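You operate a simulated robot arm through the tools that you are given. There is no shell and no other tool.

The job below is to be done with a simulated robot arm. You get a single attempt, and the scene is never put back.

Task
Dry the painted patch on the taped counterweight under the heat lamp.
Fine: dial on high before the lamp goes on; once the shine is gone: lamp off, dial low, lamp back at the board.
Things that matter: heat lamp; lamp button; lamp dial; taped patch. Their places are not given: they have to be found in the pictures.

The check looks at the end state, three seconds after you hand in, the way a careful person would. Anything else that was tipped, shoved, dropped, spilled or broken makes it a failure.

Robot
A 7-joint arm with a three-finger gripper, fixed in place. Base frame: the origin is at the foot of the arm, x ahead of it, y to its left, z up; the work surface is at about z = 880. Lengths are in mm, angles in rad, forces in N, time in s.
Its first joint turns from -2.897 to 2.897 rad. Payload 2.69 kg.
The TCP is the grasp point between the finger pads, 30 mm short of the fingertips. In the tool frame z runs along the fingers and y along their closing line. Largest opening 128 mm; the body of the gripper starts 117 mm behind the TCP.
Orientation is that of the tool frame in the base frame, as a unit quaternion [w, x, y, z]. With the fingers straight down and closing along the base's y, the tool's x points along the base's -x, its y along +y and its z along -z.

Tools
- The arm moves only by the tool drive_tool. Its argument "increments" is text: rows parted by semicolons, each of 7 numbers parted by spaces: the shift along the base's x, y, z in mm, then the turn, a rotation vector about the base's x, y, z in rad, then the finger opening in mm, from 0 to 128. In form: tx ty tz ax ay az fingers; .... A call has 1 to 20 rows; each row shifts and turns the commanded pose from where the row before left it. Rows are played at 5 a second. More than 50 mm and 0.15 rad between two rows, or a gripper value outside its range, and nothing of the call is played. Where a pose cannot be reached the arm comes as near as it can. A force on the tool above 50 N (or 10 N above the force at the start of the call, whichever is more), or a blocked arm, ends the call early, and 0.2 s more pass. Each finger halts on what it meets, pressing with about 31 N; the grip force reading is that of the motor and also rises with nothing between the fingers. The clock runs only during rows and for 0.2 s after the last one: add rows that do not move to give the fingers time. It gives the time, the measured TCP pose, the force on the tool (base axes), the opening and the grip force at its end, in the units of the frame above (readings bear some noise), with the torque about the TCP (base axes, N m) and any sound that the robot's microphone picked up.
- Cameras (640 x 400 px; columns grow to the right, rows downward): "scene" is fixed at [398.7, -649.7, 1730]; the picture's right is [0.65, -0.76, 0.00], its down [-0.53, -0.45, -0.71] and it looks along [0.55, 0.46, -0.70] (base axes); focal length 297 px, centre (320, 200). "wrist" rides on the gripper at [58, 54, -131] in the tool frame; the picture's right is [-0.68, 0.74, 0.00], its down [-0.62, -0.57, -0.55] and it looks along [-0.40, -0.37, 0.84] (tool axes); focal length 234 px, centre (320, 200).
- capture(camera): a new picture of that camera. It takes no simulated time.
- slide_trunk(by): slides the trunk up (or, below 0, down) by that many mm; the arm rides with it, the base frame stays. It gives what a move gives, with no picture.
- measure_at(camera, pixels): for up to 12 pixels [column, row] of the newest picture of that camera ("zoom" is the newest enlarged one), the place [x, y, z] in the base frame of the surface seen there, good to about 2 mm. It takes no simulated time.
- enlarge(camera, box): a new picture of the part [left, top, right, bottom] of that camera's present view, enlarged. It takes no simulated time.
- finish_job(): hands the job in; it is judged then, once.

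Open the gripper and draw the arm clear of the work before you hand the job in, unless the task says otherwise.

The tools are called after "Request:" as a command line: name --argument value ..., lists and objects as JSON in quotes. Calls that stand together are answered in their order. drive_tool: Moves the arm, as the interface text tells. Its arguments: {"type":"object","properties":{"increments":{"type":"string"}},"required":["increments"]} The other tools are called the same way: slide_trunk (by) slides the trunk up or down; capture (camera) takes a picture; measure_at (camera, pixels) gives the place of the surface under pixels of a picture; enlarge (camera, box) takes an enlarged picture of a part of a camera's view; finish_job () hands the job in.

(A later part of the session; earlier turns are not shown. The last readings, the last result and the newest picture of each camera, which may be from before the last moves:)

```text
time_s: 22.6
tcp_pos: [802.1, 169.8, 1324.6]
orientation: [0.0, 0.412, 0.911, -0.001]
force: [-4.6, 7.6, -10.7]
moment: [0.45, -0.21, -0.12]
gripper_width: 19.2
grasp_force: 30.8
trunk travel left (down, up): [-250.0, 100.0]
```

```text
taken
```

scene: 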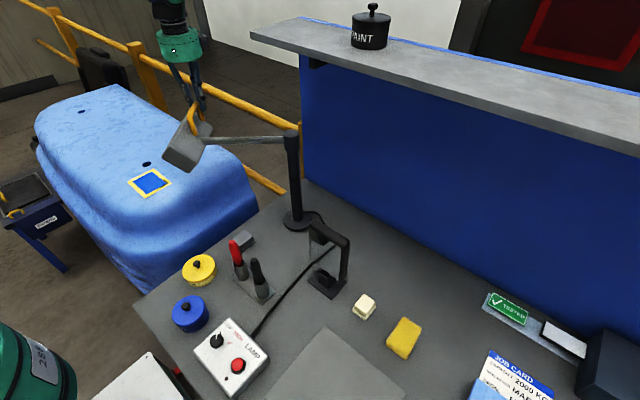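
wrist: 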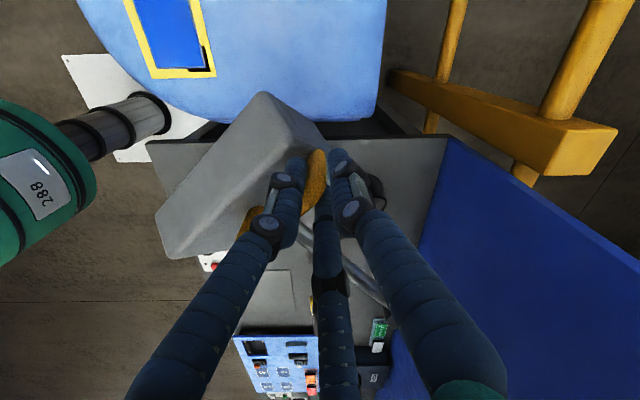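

The lamp now hangs beside the patch. I measure the head's corners to verify its aim at the patch.

Request:
enlarge --camera "scene" --box '[110, 80, 310, 210]'

Request:
measure_at --camera "wrist" --pixels '[[263, 97], [160, 215], [180, 252], [325, 140], [300, 130], [280, 110], [200, 190], [310, 250], [370, 280], [330, 235], [240, 160], [228, 175]]'

```text
3.08 times, centred on (210, 145) of scene
```

zoom: 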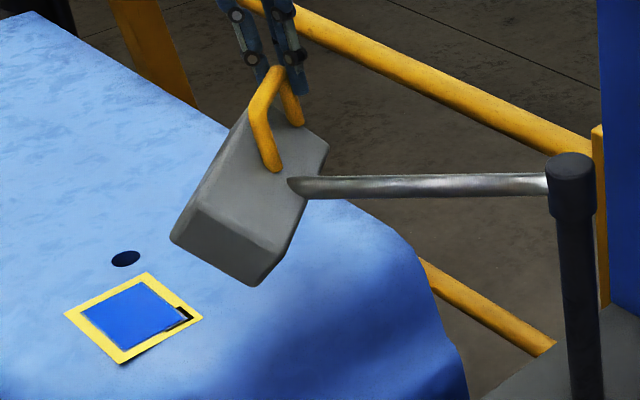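

```text
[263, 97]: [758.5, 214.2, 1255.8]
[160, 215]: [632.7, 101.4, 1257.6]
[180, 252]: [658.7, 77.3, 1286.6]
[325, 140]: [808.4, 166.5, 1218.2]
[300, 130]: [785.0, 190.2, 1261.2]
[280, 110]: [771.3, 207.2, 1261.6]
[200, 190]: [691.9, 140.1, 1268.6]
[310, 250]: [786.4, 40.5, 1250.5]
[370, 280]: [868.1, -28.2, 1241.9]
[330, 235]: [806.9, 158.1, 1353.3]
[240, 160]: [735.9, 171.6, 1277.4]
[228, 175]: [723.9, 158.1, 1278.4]
```

The beam's ground point computes to about (609, 254) against the patch centre (604, 267), and the angle matches within 0.5°. I release the handle gently and rise.

Request:
drive_tool --increments "0 0 0 0 0 0 24; 0 0 0 0 0 0 40; 0 0 0 0 0 0 64; 0 0 0 0 0 0 64; 0 0 12 0 0 0 64; 0 0 20 0 0 0 64; 0 0 30 0 0 0 64; 0 0 30 0 0 0 64; 0 0 30 0 0 0 64; 0 0 0 0 0 0 64"

Request:
capture --camera "scene"

Request:
capture --camera "wrist"

```text
time_s: 24.8
tcp_pos: [802.3, 166.7, 1445.0]
orientation: [0.0, 0.412, 0.911, -0.001]
force: [0.0, 0.0, -0.4]
moment: [-0.01, -0.04, 0.01]
gripper_width: 64.0
grasp_force: 0.1
trunk travel left (down, up): [-250.0, 100.0]
```

```text
taken
```

scene: 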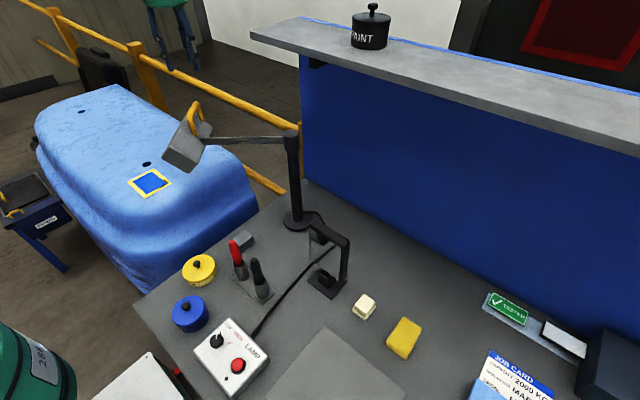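

```text
taken
```

wrist: 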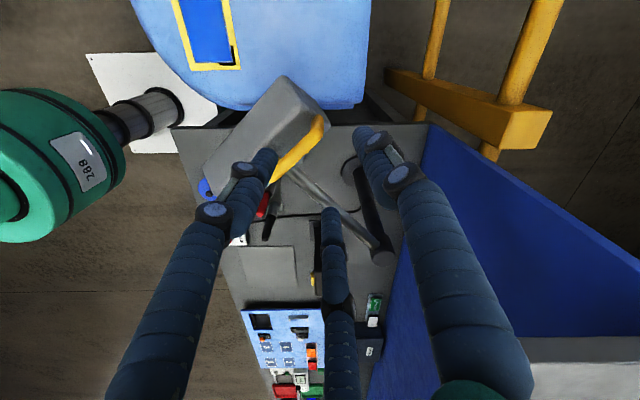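

The lamp stays put. I now move high over to the dial at (450, −264), turning the hand to yaw ≈ +0.785 on the way so the −90° dial turn is symmetric.

Request:
drive_tool --increments "-25.1 -30.8 0 0 0 0.117 64; -25.1 -30.8 0 0 0 0.117 64; -25.1 -30.8 0 0 0 0.117 64; -25.1 -30.8 0 0 0 0.117 64; -25.1 -30.8 0 0 0 0.117 64; -25.1 -30.8 0 0 0 0.117 64; -25.1 -30.8 0 0 0 0.117 64; -25.1 -30.8 0 0 0 0.117 64; -25.1 -30.8 0 0 0 0.117 64; -25.1 -30.8 0 0 0 0.117 64; -25.1 -30.8 0 0 0 0.117 64; -25.1 -30.8 0 0 0 0.117 64; -25.1 -30.8 0 0 0 0.117 64; -25.1 -30.8 0 0 0 0.117 64; 0 0 0 0 0 0 64"

Request:
capture --camera "scene"

Request:
capture --camera "wrist"

```text
time_s: 28.0
tcp_pos: [451.2, -264.9, 1445.6]
orientation: [0.0, -0.385, 0.923, -0.001]
force: [0.5, -0.1, -0.1]
moment: [0.02, -0.03, -0.02]
gripper_width: 63.9
grasp_force: 0.1
trunk travel left (down, up): [-250.0, 100.0]
```

```text
taken
```

scene: 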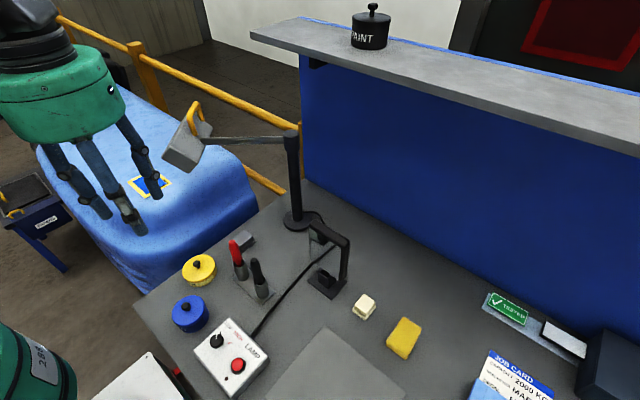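

```text
taken
```

wrist: 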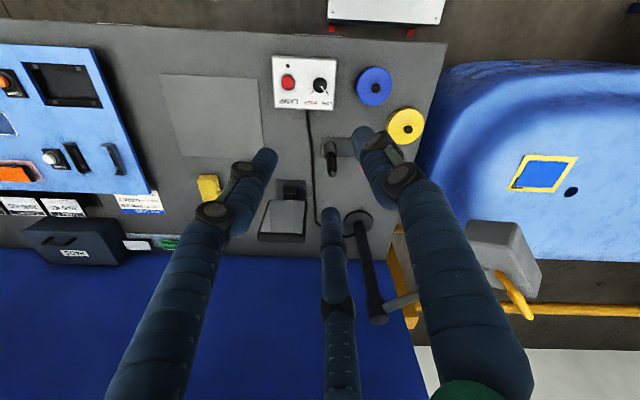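

Above the dial at z 1445, the path down is clear. I descend 400 mm and check.

Request:
drive_tool --increments "0 0 -40 0 0 0 64; 0 0 -40 0 0 0 64; 0 0 -40 0 0 0 64; 0 0 -40 0 0 0 64; 0 0 -40 0 0 0 64; 0 0 -40 0 0 0 64; 0 0 -40 0 0 0 64; 0 0 -40 0 0 0 64; 0 0 -40 0 0 0 64; 0 0 -40 0 0 0 64; 0 0 0 0 0 0 64"

Request:
capture --camera "scene"

Request:
capture --camera "wrist"

```text
time_s: 30.4
tcp_pos: [450.8, -264.4, 1046.9]
orientation: [0.0, -0.384, 0.923, 0.001]
force: [-0.3, 0.8, -0.3]
moment: [0.0, 0.01, -0.01]
gripper_width: 64.1
grasp_force: 0.0
trunk travel left (down, up): [-250.0, 100.0]
```

```text
taken
```

scene: 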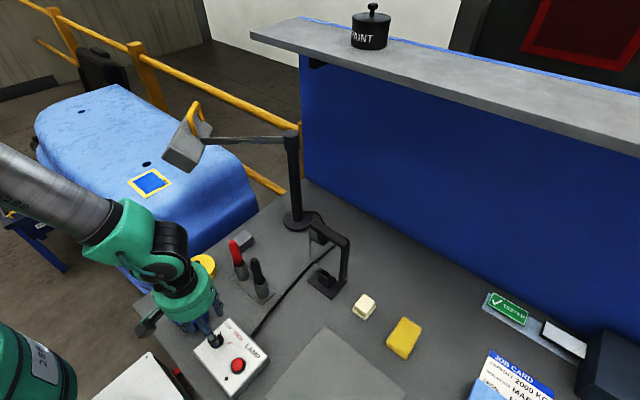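

```text
taken
```

wrist: 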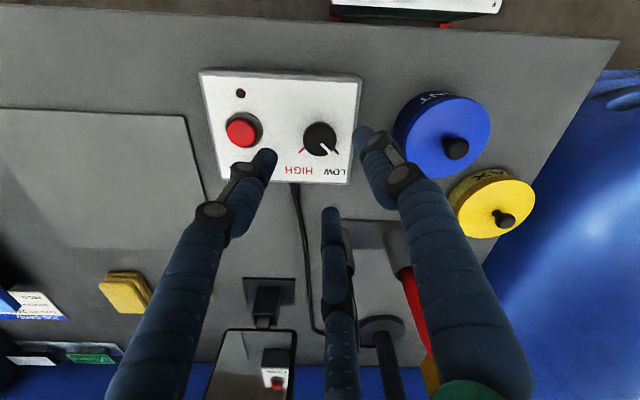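

The knob is in view at (320,138) in the wrist picture. I measure the knob, button and nearby pot to refine positions.

Request:
enlarge --camera "wrist" --box '[200, 70, 380, 190]'

Request:
measure_at --camera "wrist" --pixels '[[320, 138], [304, 136], [336, 138], [320, 122], [320, 153], [243, 133], [228, 133], [256, 135], [455, 148], [400, 125], [440, 130], [362, 140]]'

```text
3.33 times, centred on (290, 130) of wrist
```

zoom: 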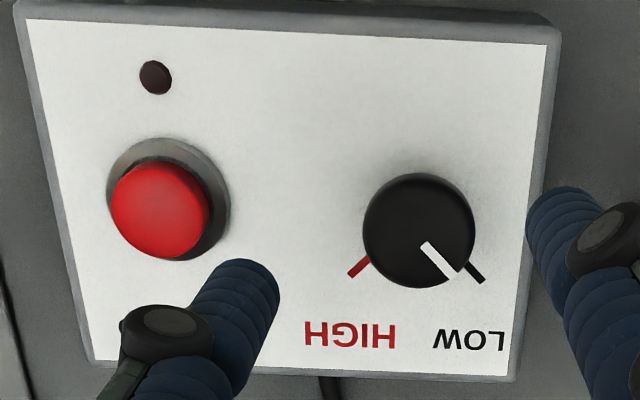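

```text
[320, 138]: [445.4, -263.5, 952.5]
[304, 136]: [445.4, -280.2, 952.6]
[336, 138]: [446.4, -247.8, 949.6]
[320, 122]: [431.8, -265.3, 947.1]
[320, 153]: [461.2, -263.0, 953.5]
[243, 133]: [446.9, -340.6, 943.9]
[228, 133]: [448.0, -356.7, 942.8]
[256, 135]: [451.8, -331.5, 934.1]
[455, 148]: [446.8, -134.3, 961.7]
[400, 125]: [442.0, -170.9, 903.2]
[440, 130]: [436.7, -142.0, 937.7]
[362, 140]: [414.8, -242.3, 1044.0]
```

I refine the knob and button centres on the enlarged picture.

Request:
measure_at --camera "zoom" --pixels '[[367, 232], [471, 232], [420, 284], [420, 176], [420, 232], [467, 265], [482, 281], [365, 262], [350, 275], [114, 205], [206, 215], [160, 255]]'

```text
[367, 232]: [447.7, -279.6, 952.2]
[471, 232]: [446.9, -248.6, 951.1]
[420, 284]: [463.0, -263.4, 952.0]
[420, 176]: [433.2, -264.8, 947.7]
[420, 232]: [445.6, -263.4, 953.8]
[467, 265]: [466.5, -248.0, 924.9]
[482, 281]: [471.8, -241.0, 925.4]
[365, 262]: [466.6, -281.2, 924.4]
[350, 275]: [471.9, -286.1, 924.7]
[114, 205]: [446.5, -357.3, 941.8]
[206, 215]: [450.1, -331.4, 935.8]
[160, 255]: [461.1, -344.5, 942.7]
```

The knob centre is (448.5, −264), radius ≈15.5. I centre and lower to TCP z≈962 (tips ≈7 mm above the box top).

Request:
drive_tool --increments "-2 0.3 -20 0 0 0 64; 0 0 -20 0 0 0 64; 0 0 -20 0 0 0 64; 0 0 -15 0 0 0 64; 0 0 -9 0 0 0 64; 0 0 0 0 0 0 64"

Request:
enlarge --camera "wrist" --box '[200, 60, 400, 240]'

Request:
enlarge --camera "scene" --box '[140, 270, 300, 400]'

```text
time_s: 31.8
tcp_pos: [448.8, -263.2, 961.1]
orientation: [0.0, -0.384, 0.923, -0.001]
force: [0.1, 0.6, 0.1]
moment: [-0.02, 0.01, 0.0]
gripper_width: 64.2
grasp_force: 0.1
trunk travel left (down, up): [-250.0, 100.0]
```

```text
2.22 times, centred on (300, 150) of wrist
```

zoom: 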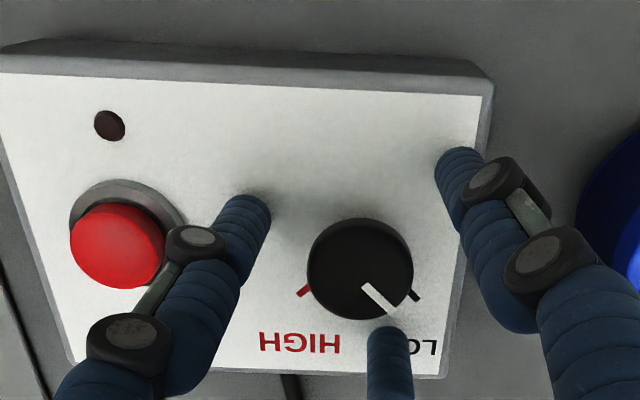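

```text
3.08 times, centred on (220, 335) of scene
```

zoom: 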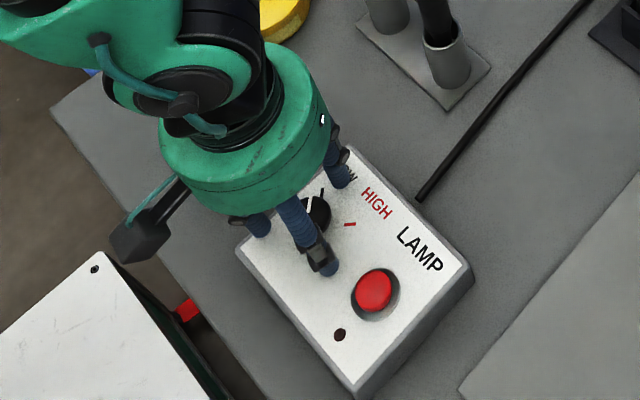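

The three fingers surround the knob cleanly. I close on it.

Request:
drive_tool --increments "0 0 0 0 0 0 44; 0 0 0 0 0 0 34; 0 0 0 0 0 0 28; 0 0 0 0 0 0 22; 0 0 0 0 0 0 22"

Request:
enlarge --camera "wrist" --box '[200, 60, 400, 240]'

```text
time_s: 33.0
tcp_pos: [448.5, -263.4, 962.0]
orientation: [0.0, -0.385, 0.923, 0.0]
force: [-0.4, -1.6, -1.3]
moment: [0.0, 0.02, -0.01]
gripper_width: 34.0
grasp_force: 8.7
trunk travel left (down, up): [-250.0, 100.0]
```

```text
2.22 times, centred on (300, 150) of wrist
```

zoom: 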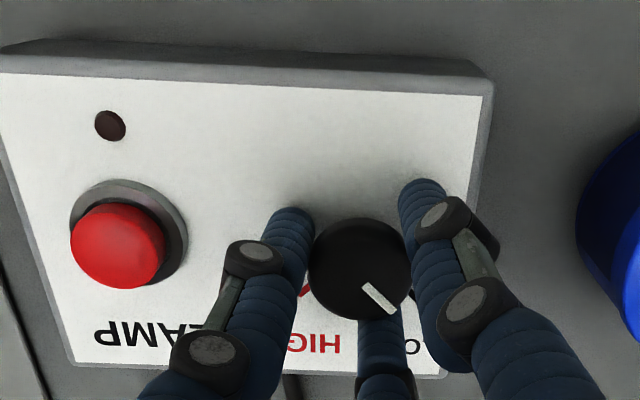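

Gripped at 34 mm, balanced. I turn the knob clockwise (from above) by −90° in 15 steps of −0.105 rad with slightly more grip.

Request:
drive_tool --increments "0 0 0 0 0 0 14; 0 0 0 0 0 -0.105 14; 0 0 0 0 0 -0.105 14; 0 0 0 0 0 -0.105 14; 0 0 0 0 0 -0.105 14; 0 0 0 0 0 -0.105 14; 0 0 0 0 0 -0.105 14; 0 0 0 0 0 -0.105 14; 0 0 0 0 0 -0.105 14; 0 0 0 0 0 -0.105 14; 0 0 0 0 0 -0.105 14; 0 0 0 0 0 -0.105 14; 0 0 0 0 0 -0.105 14; 0 0 0 0 0 -0.105 14; 0 0 0 0 0 -0.105 14; 0 0 0 0 0 -0.105 14; 0 0 0 0 0 0 14"

Request:
enlarge --camera "wrist" --box '[200, 60, 400, 240]'

Request:
enlarge --camera "scene" --box '[140, 270, 300, 400]'

```text
time_s: 36.6
tcp_pos: [450.6, -263.9, 961.1]
orientation: [0.0, 0.385, 0.923, 0.0]
force: [9.7, -13.1, -0.1]
moment: [-0.28, -0.14, 0.59]
gripper_width: 32.3
grasp_force: 44.9
trunk travel left (down, up): [-250.0, 100.0]
```

```text
2.22 times, centred on (300, 150) of wrist
```

zoom: 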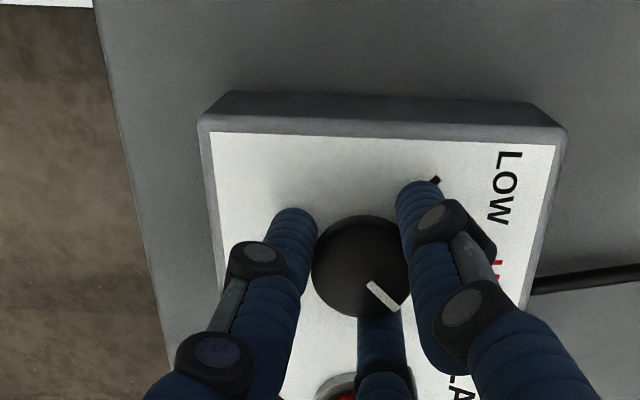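

```text
3.08 times, centred on (220, 335) of scene
```

zoom: 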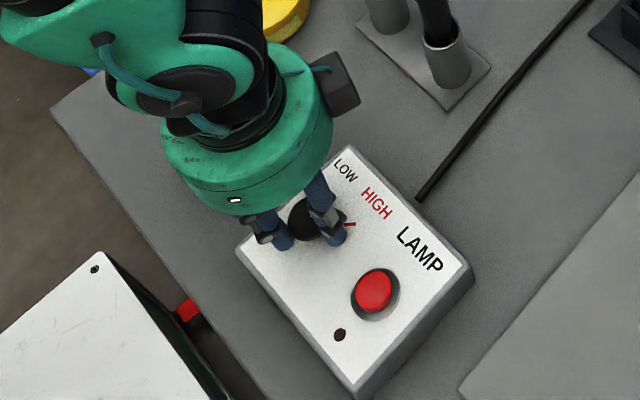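

The knob turned with the hand (moment 0.59 N·m, maybe the end stop). I open, raise a bit and look at the pointer.

Request:
drive_tool --increments "0 0 0 0 0 0 30; 0 0 0 0 0 0 44; 0 0 0 0 0 0 60; 0 0 0 0 0 0 60; 0 0 20 0 0 0 60; 0 0 20 0 0 0 60; 0 0 20 0 0 0 60; 0 0 20 0 0 0 60; 0 0 0 0 0 0 60"

Request:
enlarge --camera "wrist" --box '[200, 60, 400, 240]'

Request:
enlarge --camera "scene" --box '[180, 310, 280, 400]'

```text
time_s: 38.6
tcp_pos: [448.5, -263.9, 1043.7]
orientation: [0.0, 0.384, 0.923, 0.0]
force: [-0.6, 0.0, 0.8]
moment: [0.0, 0.0, 0.02]
gripper_width: 60.0
grasp_force: 0.1
trunk travel left (down, up): [-250.0, 100.0]
```

```text
2.22 times, centred on (300, 150) of wrist
```

zoom: 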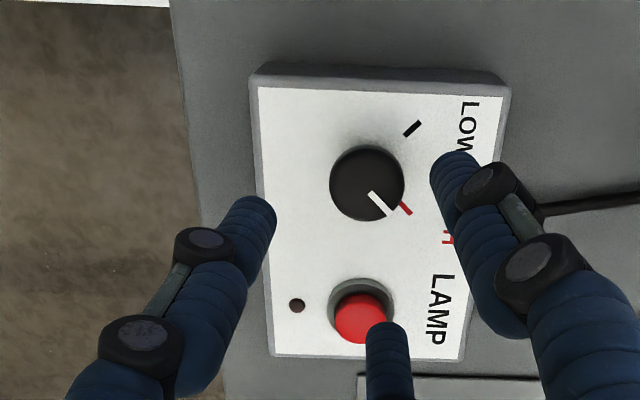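

```text
4.44 times, centred on (230, 355) of scene
```

zoom: 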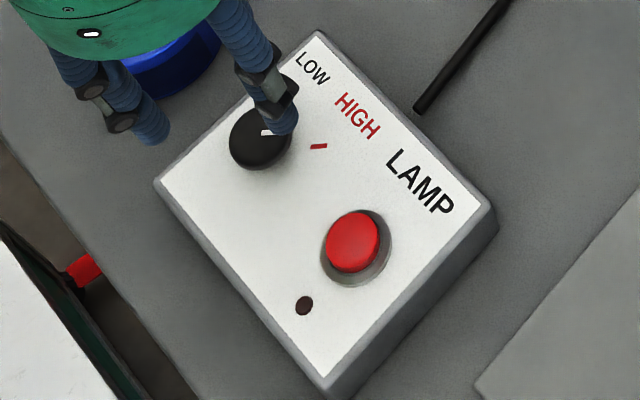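

The pointer now appears to line up with the red HIGH tick; I measure its direction to confirm.

Request:
enlarge --camera "wrist" --box '[335, 115, 405, 165]'

```text
8.00 times, centred on (370, 140) of wrist
```

zoom: 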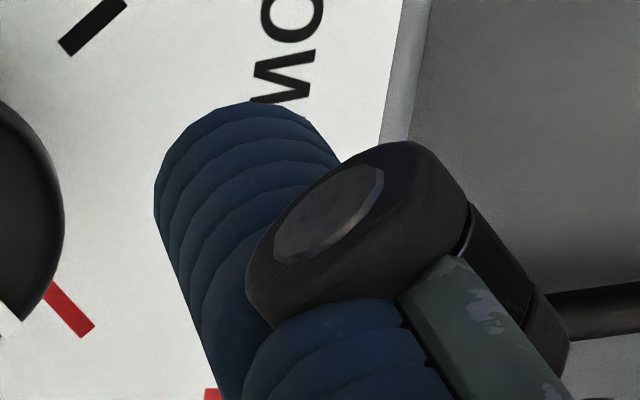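

Request:
enlarge --camera "wrist" --box '[295, 115, 355, 165]'

```text
8.00 times, centred on (325, 140) of wrist
```

zoom: 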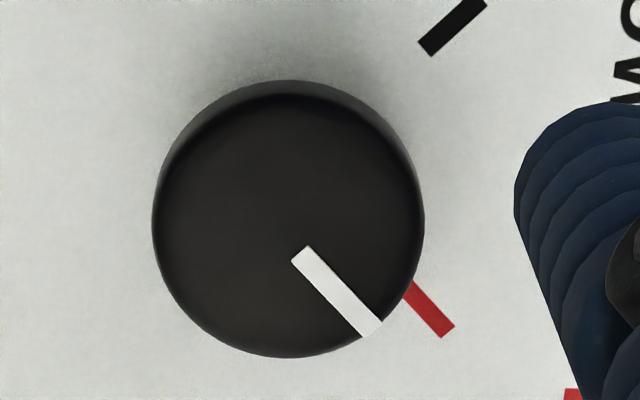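

The pointer is parallel to and aligned with the HIGH tick. Now I close the fingers and go above the button at (449, −344.5), down to TCP z≈985.

Request:
drive_tool --increments "0.2 -20 0 0 0 0 40; 0.2 -20 0 0 0 0 20; 0.1 -20 0 0 0 0 0; 0 -20.6 0 0 0 0 0; 0 0 -20 0 0 0 0; 0 0 -20 0 0 0 0; 0 0 -18 0 0 0 0; 0 0 0 0 0 0 0"

Request:
capture --camera "wrist"

Request:
enlarge --camera "scene" --box '[180, 310, 280, 400]'

```text
time_s: 40.4
tcp_pos: [448.8, -344.3, 984.6]
orientation: [-0.001, 0.384, 0.923, -0.001]
force: [-0.4, -0.5, -0.3]
moment: [0.06, 0.02, 0.01]
gripper_width: 2.0
grasp_force: 31.0
trunk travel left (down, up): [-250.0, 100.0]
```

```text
taken
```

wrist: 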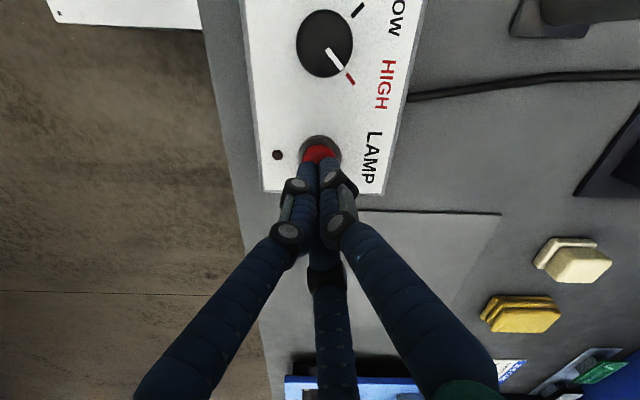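

```text
4.44 times, centred on (230, 355) of scene
```

zoom: 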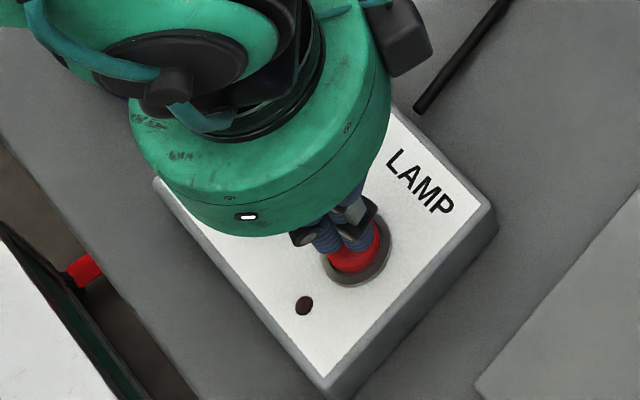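

The closed tips are right over the button. Before switching on, I take a close baseline picture of the patch to judge its shine.

Request:
enlarge --camera "scene" --box '[110, 90, 230, 210]'

Request:
enlarge --camera "scene" --box '[120, 160, 180, 205]'

```text
3.33 times, centred on (170, 150) of scene
```

zoom: 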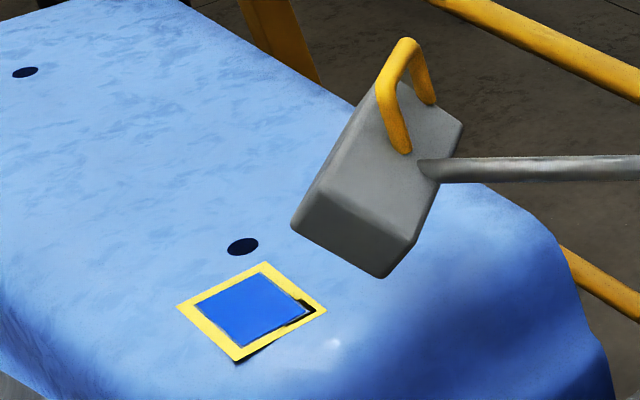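

```text
8.89 times, centred on (150, 182) of scene
```

zoom: 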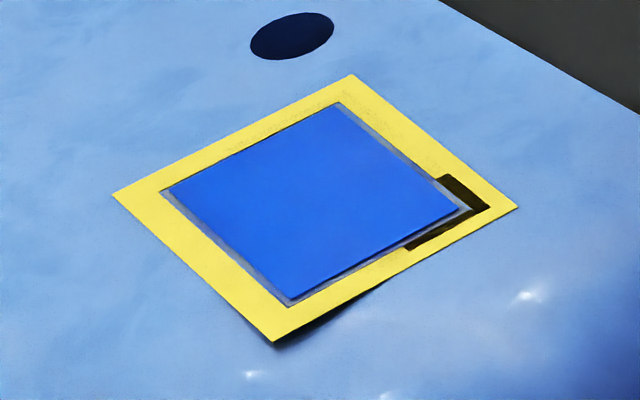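

Baseline seen: glossy blue patch at (150,182). Now I press the button: down slowly to TCP z≈966 and back up.

Request:
drive_tool --increments "0 0 -6 0 0 0 0; 0 0 -5 0 0 0 0; 0 0 -3 0 0 0 0; 0 0 -2 0 0 0 0; 0 0 -2 0 0 0 0"

Request:
enlarge --camera "wrist" --box '[230, 90, 400, 210]'

```text
time_s: 41.6
tcp_pos: [450.2, -344.3, 966.8]
orientation: [0.0, 0.384, 0.923, 0.0]
force: [0.1, -0.7, 1.7]
moment: [-0.04, -0.03, -0.01]
gripper_width: 6.0
grasp_force: 31.4
trunk travel left (down, up): [-250.0, 100.0]
heard: click
```

```text
3.33 times, centred on (315, 150) of wrist
```

zoom: 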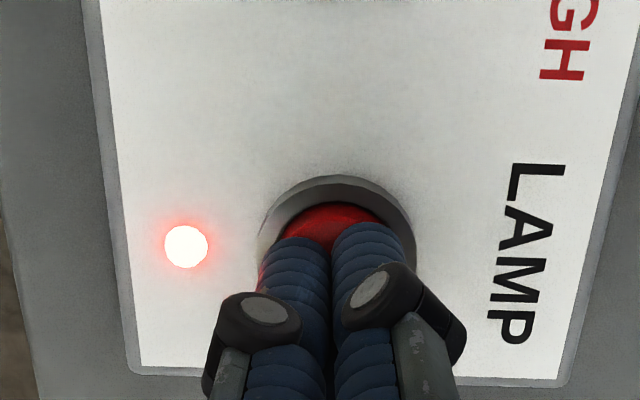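

A click was heard and the LED is lit: the lamp is on. I lift off the button 20 mm and look at the patch.

Request:
drive_tool --increments "0 0 8 0 0 0 0; 0 0 12 0 0 0 0"

Request:
enlarge --camera "scene" --box '[110, 90, 230, 210]'

Request:
enlarge --camera "scene" --box '[120, 160, 180, 205]'

Request:
capture --camera "wrist"

```text
time_s: 42.2
tcp_pos: [449.4, -344.7, 986.6]
orientation: [0.0, 0.383, 0.924, 0.0]
force: [-0.2, -0.1, -0.3]
moment: [0.01, -0.01, -0.01]
gripper_width: 2.3
grasp_force: 31.6
trunk travel left (down, up): [-250.0, 100.0]
```

```text
3.33 times, centred on (170, 150) of scene
```

zoom: 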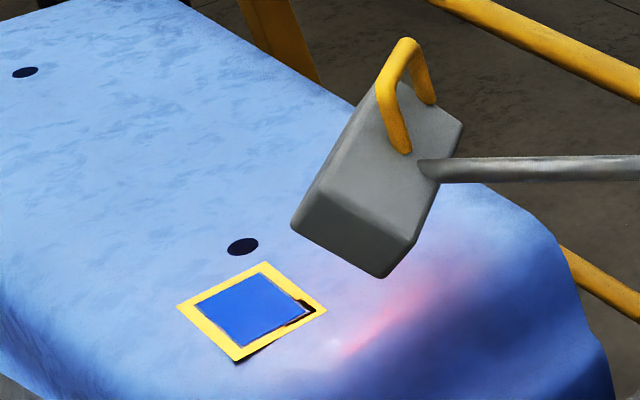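

```text
8.89 times, centred on (150, 182) of scene
```

zoom: 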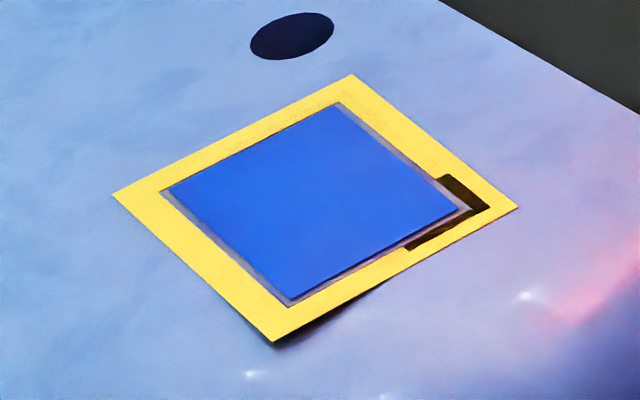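

```text
taken
```

wrist: 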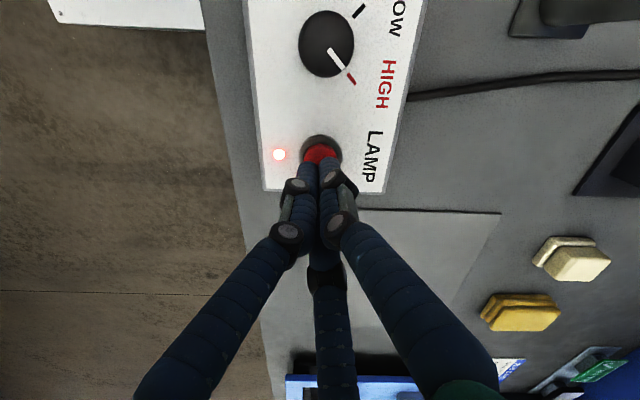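

The lamp glows and lights the surface by the patch. I wait four seconds and compare.

Request:
drive_tool --increments "0 0 0 0 0 0 0; 0 0 0 0 0 0 0; 0 0 0 0 0 0 0; 0 0 0 0 0 0 0; 0 0 0 0 0 0 0; 0 0 0 0 0 0 0; 0 0 0 0 0 0 0; 0 0 0 0 0 0 0; 0 0 0 0 0 0 0; 0 0 0 0 0 0 0; 0 0 0 0 0 0 0; 0 0 0 0 0 0 0; 0 0 0 0 0 0 0; 0 0 0 0 0 0 0; 0 0 0 0 0 0 0; 0 0 0 0 0 0 0; 0 0 0 0 0 0 0; 0 0 0 0 0 0 0; 0 0 0 0 0 0 0; 0 0 0 0 0 0 0"

Request:
enlarge --camera "scene" --box '[110, 90, 230, 210]'

Request:
enlarge --camera "scene" --box '[120, 160, 180, 205]'

```text
time_s: 46.4
tcp_pos: [448.6, -344.1, 986.3]
orientation: [0.0, 0.383, 0.924, 0.0]
force: [0.3, 0.3, 0.8]
moment: [-0.02, 0.02, -0.02]
gripper_width: 1.9
grasp_force: 31.0
trunk travel left (down, up): [-250.0, 100.0]
```

```text
3.33 times, centred on (170, 150) of scene
```

zoom: 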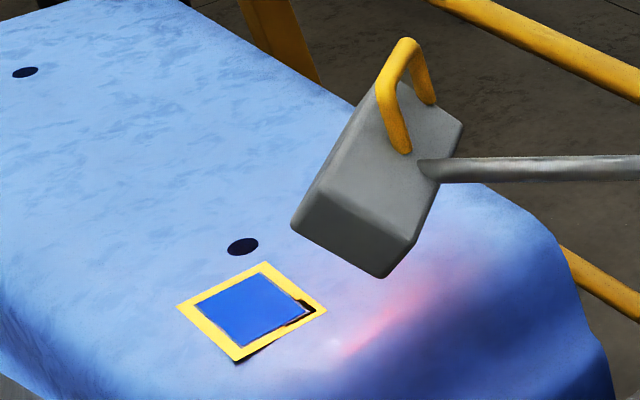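

```text
8.89 times, centred on (150, 182) of scene
```

zoom: 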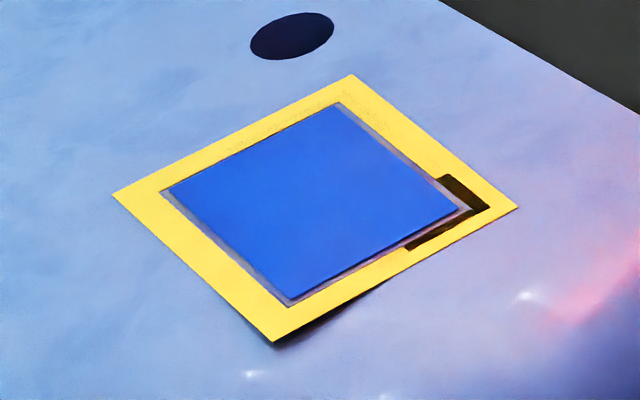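

The fixed camera shows no clear gloss cue, but the wrist camera at about (682,−377,1454) earlier saw a white reflection in the patch. I return to that viewpoint to judge the shine.

Request:
drive_tool --increments "10 0.5 30 0 0 0.147 2; 21.6 0.5 26 0 0 0.147 2; 21.6 0.5 26 0 0 0.147 2; 21.6 0.5 26 0 0 0.147 2; 21.6 0.5 26 0 0 0.147 2; 21.6 0.5 26 0 0 0.147 2; 21.6 0.5 26 0 0 0.147 2; 21.6 0.5 26 0 0 0.147 2; 21.6 0.5 24 0 0 0.147 2; 21.6 0.5 22 0 0 0.147 2; 21.6 0.5 20 0 0 0.147 2; 21.6 0.5 20 0 0 0.147 2; 25 0.5 20 0 0 0.147 2; 29.4 0 19 0 0 0.147 2"

Request:
capture --camera "wrist"

Request:
enlarge --camera "scene" --box '[120, 160, 180, 205]'

```text
time_s: 49.4
tcp_pos: [751.1, -337.0, 1321.3]
orientation: [0.0, -0.595, 0.804, 0.0]
force: [-0.7, -1.2, 0.1]
moment: [-0.01, -0.01, 0.02]
gripper_width: 1.9
grasp_force: 31.2
trunk travel left (down, up): [-250.0, 100.0]
```

```text
taken
```

wrist: 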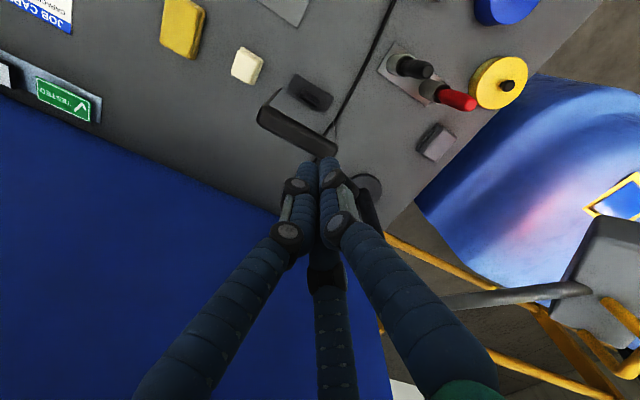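

```text
8.89 times, centred on (150, 182) of scene
```

zoom: 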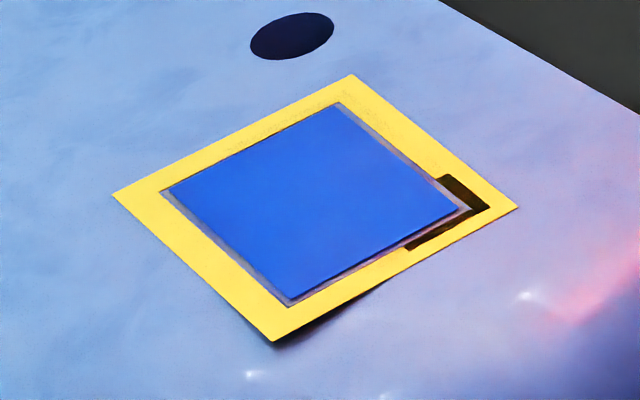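

The patch is at the right edge of the wrist view near (620,200). I enlarge it.

Request:
enlarge --camera "wrist" --box '[560, 165, 640, 225]'

```text
6.67 times, centred on (600, 195) of wrist
```

zoom: 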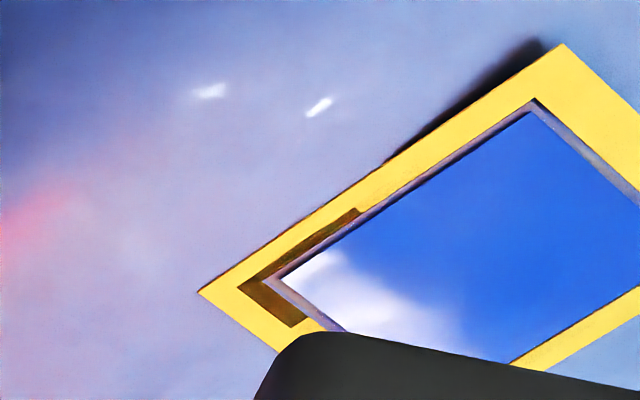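

A white glossy reflection is plainly visible in the patch's corner: still wet. I shift the camera to see the whole patch better (move −96,+62 mm and yaw +0.73).

Request:
drive_tool --increments "-19.2 12.4 0 0 0 0.146 2; -19.2 12.4 0 0 0 0.146 2; -19.2 12.4 0 0 0 0.146 2; -19.2 12.4 0 0 0 0.146 2; -19.2 12.4 0 0 0 0.146 2"

Request:
capture --camera "wrist"

```text
time_s: 50.6
tcp_pos: [656.7, -277.0, 1323.8]
orientation: [-0.001, 0.842, -0.539, 0.001]
force: [-0.2, -0.2, 0.8]
moment: [0.01, 0.01, 0.01]
gripper_width: 2.2
grasp_force: 30.2
trunk travel left (down, up): [-250.0, 100.0]
```

```text
taken
```

wrist: 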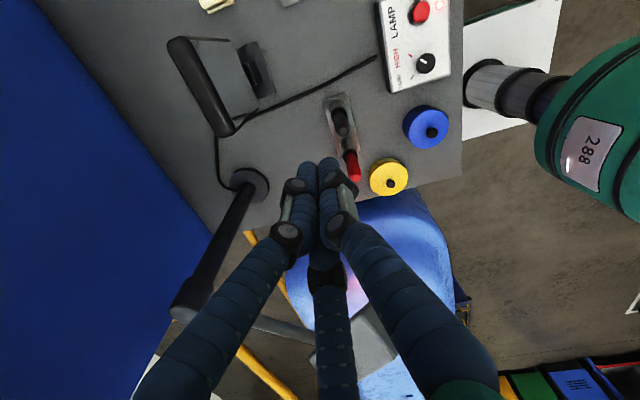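

The fingers hide the patch at this yaw. I turn back −0.5 rad and shift a bit so the patch sits at the right of the view, unobstructed.

Request:
drive_tool --increments "7.8 -4.8 0 0 0 -0.125 2; 7.8 -4.8 0 0 0 -0.125 2; 7.8 -4.8 0 0 0 -0.125 2; 7.8 -4.8 0 0 0 -0.125 2"

Request:
capture --camera "wrist"

```text
time_s: 51.6
tcp_pos: [686.7, -295.2, 1324.2]
orientation: [-0.001, -0.681, 0.733, 0.0]
force: [1.2, 0.1, 0.3]
moment: [-0.02, 0.0, -0.01]
gripper_width: 2.2
grasp_force: 31.0
trunk travel left (down, up): [-250.0, 100.0]
```

```text
taken
```

wrist: 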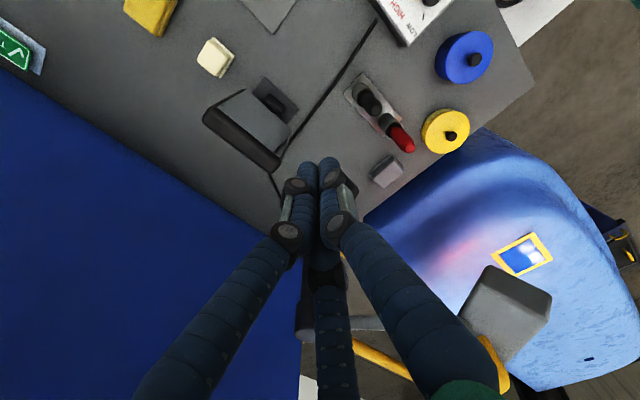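

The patch is now fully visible at (522,254) with a white reflection in it. I enlarge to watch the shine.

Request:
enlarge --camera "wrist" --box '[480, 224, 560, 284]'

```text
6.67 times, centred on (520, 254) of wrist
```

zoom: 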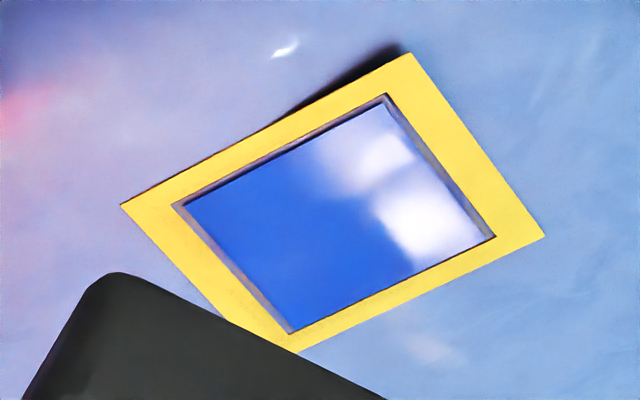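

The wet gloss is clear (sharp white window reflection). I wait in 3 s steps and re-check.

Request:
drive_tool --increments "0 0 0 0 0 0 2; 0 0 0 0 0 0 2; 0 0 0 0 0 0 2; 0 0 0 0 0 0 2; 0 0 0 0 0 0 2; 0 0 0 0 0 0 2; 0 0 0 0 0 0 2; 0 0 0 0 0 0 2; 0 0 0 0 0 0 2; 0 0 0 0 0 0 2; 0 0 0 0 0 0 2; 0 0 0 0 0 0 2; 0 0 0 0 0 0 2; 0 0 0 0 0 0 2"

Request:
enlarge --camera "wrist" --box '[480, 224, 560, 284]'

```text
time_s: 54.6
tcp_pos: [687.1, -294.3, 1322.7]
orientation: [0.0, -0.682, 0.732, -0.001]
force: [0.4, 0.1, -0.2]
moment: [-0.03, 0.02, -0.01]
gripper_width: 2.0
grasp_force: 30.9
trunk travel left (down, up): [-250.0, 100.0]
```

```text
6.67 times, centred on (520, 254) of wrist
```

zoom: 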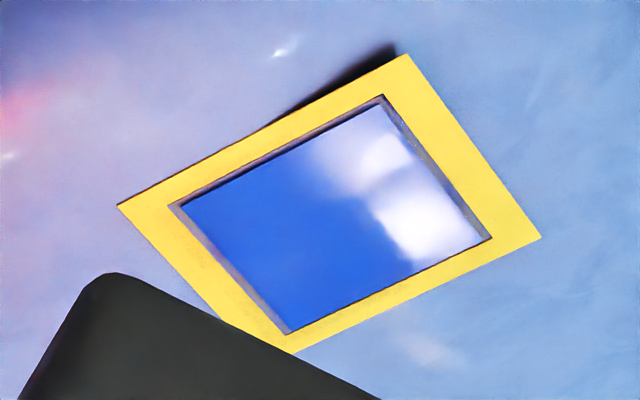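

No visible change after 13 s of heating; I keep waiting in 4 s steps.

Request:
drive_tool --increments "0 0 0 0 0 0 2; 0 0 0 0 0 0 2; 0 0 0 0 0 0 2; 0 0 0 0 0 0 2; 0 0 0 0 0 0 2; 0 0 0 0 0 0 2; 0 0 0 0 0 0 2; 0 0 0 0 0 0 2; 0 0 0 0 0 0 2; 0 0 0 0 0 0 2; 0 0 0 0 0 0 2; 0 0 0 0 0 0 2; 0 0 0 0 0 0 2; 0 0 0 0 0 0 2; 0 0 0 0 0 0 2; 0 0 0 0 0 0 2; 0 0 0 0 0 0 2; 0 0 0 0 0 0 2; 0 0 0 0 0 0 2"

Request:
enlarge --camera "wrist" --box '[480, 224, 560, 284]'

```text
time_s: 58.6
tcp_pos: [687.0, -294.6, 1324.1]
orientation: [0.0, -0.682, 0.732, 0.0]
force: [0.4, -0.2, -0.3]
moment: [0.03, -0.03, 0.02]
gripper_width: 1.9
grasp_force: 31.0
trunk travel left (down, up): [-250.0, 100.0]
```

```text
6.67 times, centred on (520, 254) of wrist
```

zoom: 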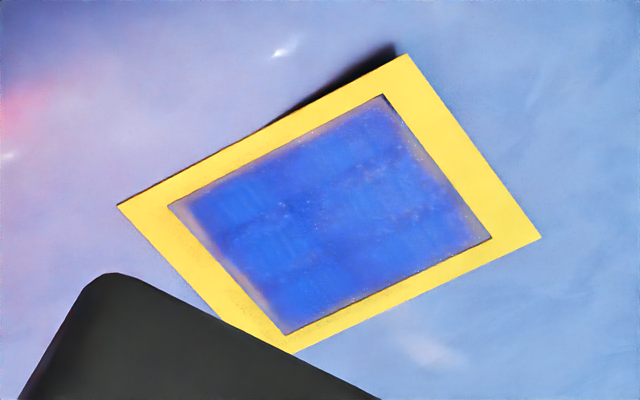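

The shine is gone (matte now) at about 17 s of heating. I go straight back to the button and press it off in one motion.

Request:
drive_tool --increments "-23.77 -4.99 -33.88 0 0 -0.145 0; -23.77 -4.99 -33.88 0 0 -0.145 0; -23.77 -4.99 -33.88 0 0 -0.145 0; -23.77 -4.99 -33.88 0 0 -0.145 0; -23.77 -4.99 -33.88 0 0 -0.145 0; -23.77 -4.99 -33.88 0 0 -0.145 0; -23.77 -4.99 -33.88 0 0 -0.145 0; -23.77 -4.99 -33.88 0 0 -0.145 0; -23.77 -4.99 -33.88 0 0 -0.145 0; -23.77 -4.99 -33.88 0 0 -0.145 0; 0 0 0 0 0 0 0; 0 0 -6 0 0 0 0; 0 0 -5 0 0 0 0; 0 0 -3 0 0 0 0; 0 0 -2 0 0 0 0; 0 0 -2 0 0 0 0"

Request:
capture --camera "wrist"

```text
time_s: 62.0
tcp_pos: [448.8, -345.0, 965.8]
orientation: [0.0, -0.026, 1.0, 0.001]
force: [0.7, 0.1, 2.4]
moment: [-0.03, 0.02, -0.02]
gripper_width: 6.0
grasp_force: 31.7
trunk travel left (down, up): [-250.0, 100.0]
heard: click
```

```text
taken
```

wrist: 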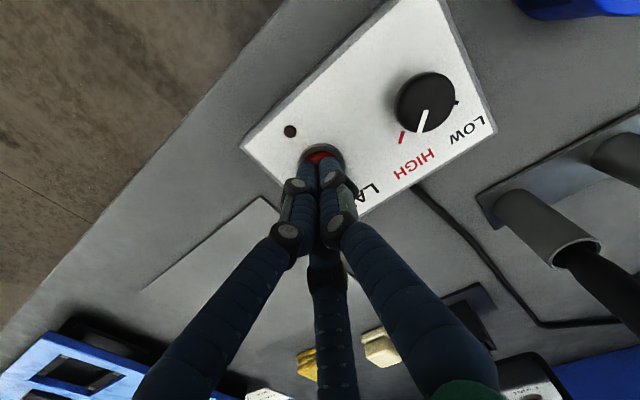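

Click heard and the LED at (290,131) is dark: lamp off. I lift off, move over the knob with yaw −0.79 and the fingers opened.

Request:
drive_tool --increments "0 0 8 0 0 0 0; 0 0 20 0 0 0 0; 0 0 25 0 0 0 0; 0 0 25 0 0 0 20; 0 20 0 0 0 -0.14 40; 0 20 0 0 0 -0.14 60; 0 20 0 0 0 -0.14 64; 0 20.4 0 0 0 -0.14 64; 0 0 0 0 0 -0.14 64; 0 0 0 0 0 -0.14 64; 0 0 0 0 0 0 64"

Request:
enlarge --camera "wrist" --box '[200, 60, 400, 240]'

Request:
enlarge --camera "scene" --box '[110, 90, 230, 210]'

```text
time_s: 64.4
tcp_pos: [449.5, -265.0, 1043.2]
orientation: [0.0, 0.386, 0.923, 0.0]
force: [-0.1, -0.1, -0.1]
moment: [-0.02, 0.0, 0.0]
gripper_width: 64.2
grasp_force: 0.0
trunk travel left (down, up): [-250.0, 100.0]
```

```text
2.22 times, centred on (300, 150) of wrist
```

zoom: 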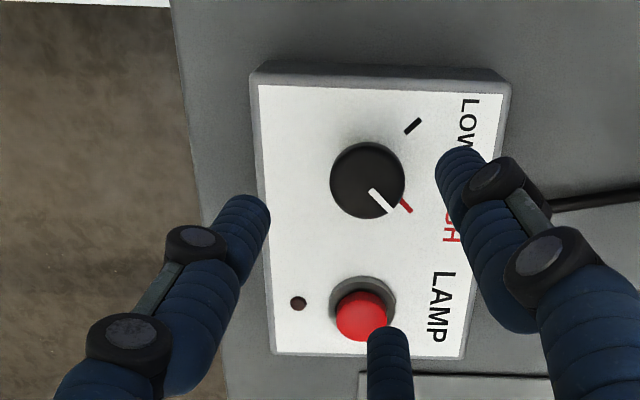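

```text
3.33 times, centred on (170, 150) of scene
```

zoom: 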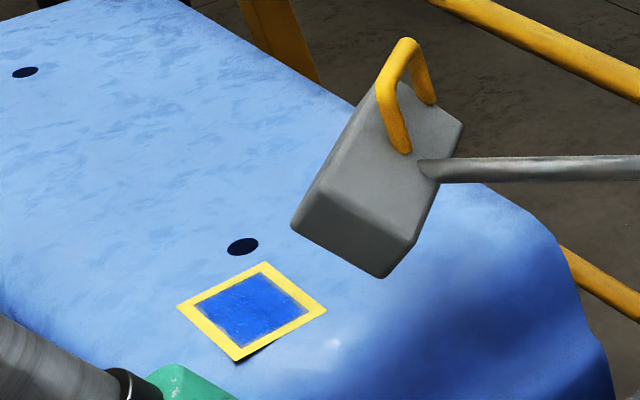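

The lamp is dark and the patch matte. I lower onto the knob again and grip it.

Request:
drive_tool --increments "-0.8 0.8 -20 0 0 0 60; 0 0 -20 0 0 0 60; 0 0 -20 0 0 0 60; 0 0 -12 0 0 0 60; 0 0 -9 0 0 0 60; 0 0 0 0 0 0 60; 0 0 0 0 0 0 44; 0 0 0 0 0 0 34; 0 0 0 0 0 0 28; 0 0 0 0 0 0 20; 0 0 0 0 0 0 14; 0 0 0 0 0 0 14"

Request:
enlarge --camera "wrist" --box '[200, 60, 400, 240]'

```text
time_s: 67.0
tcp_pos: [449.1, -264.3, 963.9]
orientation: [0.0, 0.385, 0.923, 0.0]
force: [4.3, -4.5, -3.4]
moment: [-0.1, -0.11, 0.17]
gripper_width: 33.7
grasp_force: 44.7
trunk travel left (down, up): [-250.0, 100.0]
```

```text
2.22 times, centred on (300, 150) of wrist
```

zoom: 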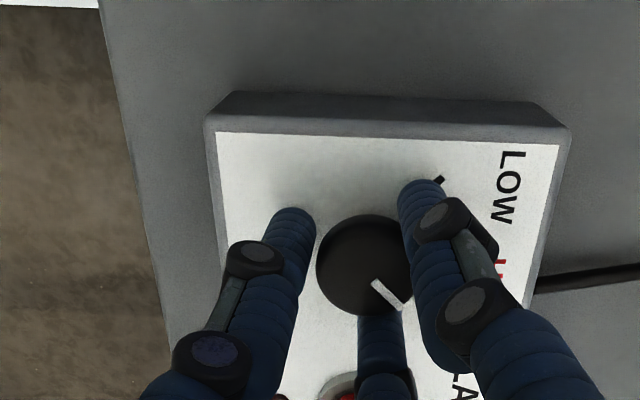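

Gripped at 33.7 mm. I turn the knob counter-clockwise +90° back to LOW.

Request:
drive_tool --increments "0 0 0 0 0 0.105 14; 0 0 0 0 0 0.105 14; 0 0 0 0 0 0.105 14; 0 0 0 0 0 0.105 14; 0 0 0 0 0 0.105 14; 0 0 0 0 0 0.105 14; 0 0 0 0 0 0.105 14; 0 0 0 0 0 0.105 14; 0 0 0 0 0 0.105 14; 0 0 0 0 0 0.105 14; 0 0 0 0 0 0.105 14; 0 0 0 0 0 0.105 14; 0 0 0 0 0 0.105 14; 0 0 0 0 0 0.105 14; 0 0 0 0 0 0.105 14; 0 0 0 0 0 0 14"

Request:
enlarge --camera "wrist" --box '[200, 60, 400, 240]'

```text
time_s: 70.4
tcp_pos: [450.5, -265.7, 962.8]
orientation: [0.0, -0.383, 0.924, -0.001]
force: [24.9, -18.0, 6.4]
moment: [-0.41, -0.52, -0.01]
gripper_width: 32.6
grasp_force: 44.9
trunk travel left (down, up): [-250.0, 100.0]
```

```text
2.22 times, centred on (300, 150) of wrist
```

zoom: 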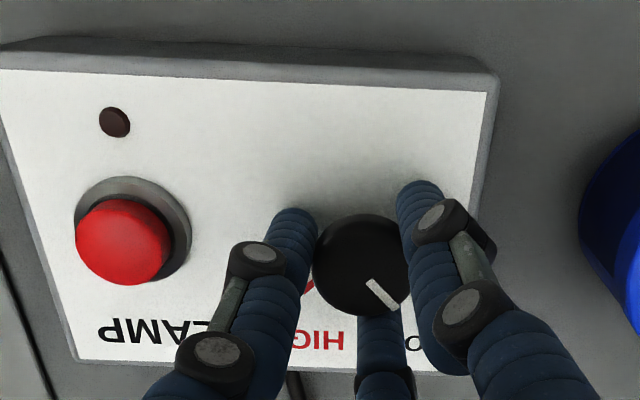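

The knob turned with the hand. I release, raise 80 mm and check the pointer and the box.

Request:
drive_tool --increments "0 0 0 0 0 0 30; 0 0 0 0 0 0 44; 0 0 0 0 0 0 60; 0 0 0 0 0 0 60; 0 0 20 0 0 0 60; 0 0 20 0 0 0 60; 0 0 20 0 0 0 60; 0 0 20 0 0 0 60; 0 0 0 0 0 0 60"

Request:
enlarge --camera "wrist" --box '[200, 60, 400, 240]'

Request:
enlarge --camera "wrist" --box '[290, 110, 350, 160]'

Request:
enlarge --camera "scene" --box '[180, 310, 280, 400]'

```text
time_s: 72.4
tcp_pos: [447.4, -264.1, 1043.6]
orientation: [0.0, -0.383, 0.924, 0.0]
force: [0.4, 1.2, 0.1]
moment: [-0.04, -0.01, -0.03]
gripper_width: 60.1
grasp_force: 0.1
trunk travel left (down, up): [-250.0, 100.0]
```

```text
2.22 times, centred on (300, 150) of wrist
```

zoom: 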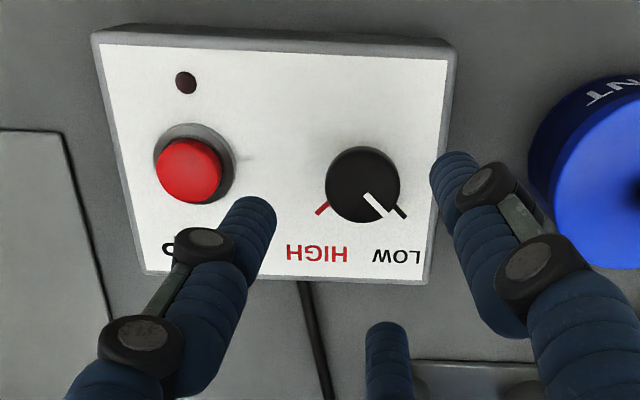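

```text
8.00 times, centred on (320, 135) of wrist
```

zoom: 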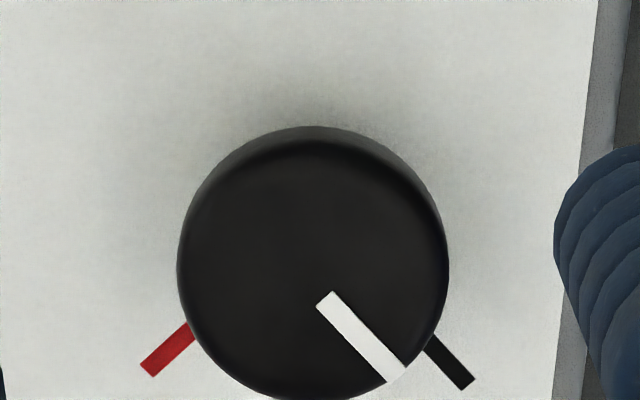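

```text
4.44 times, centred on (230, 355) of scene
```

zoom: 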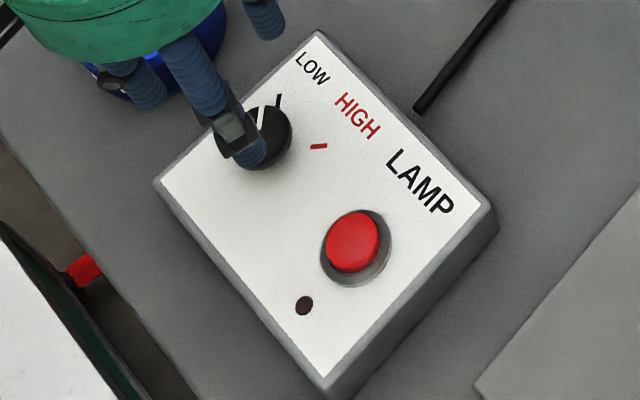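

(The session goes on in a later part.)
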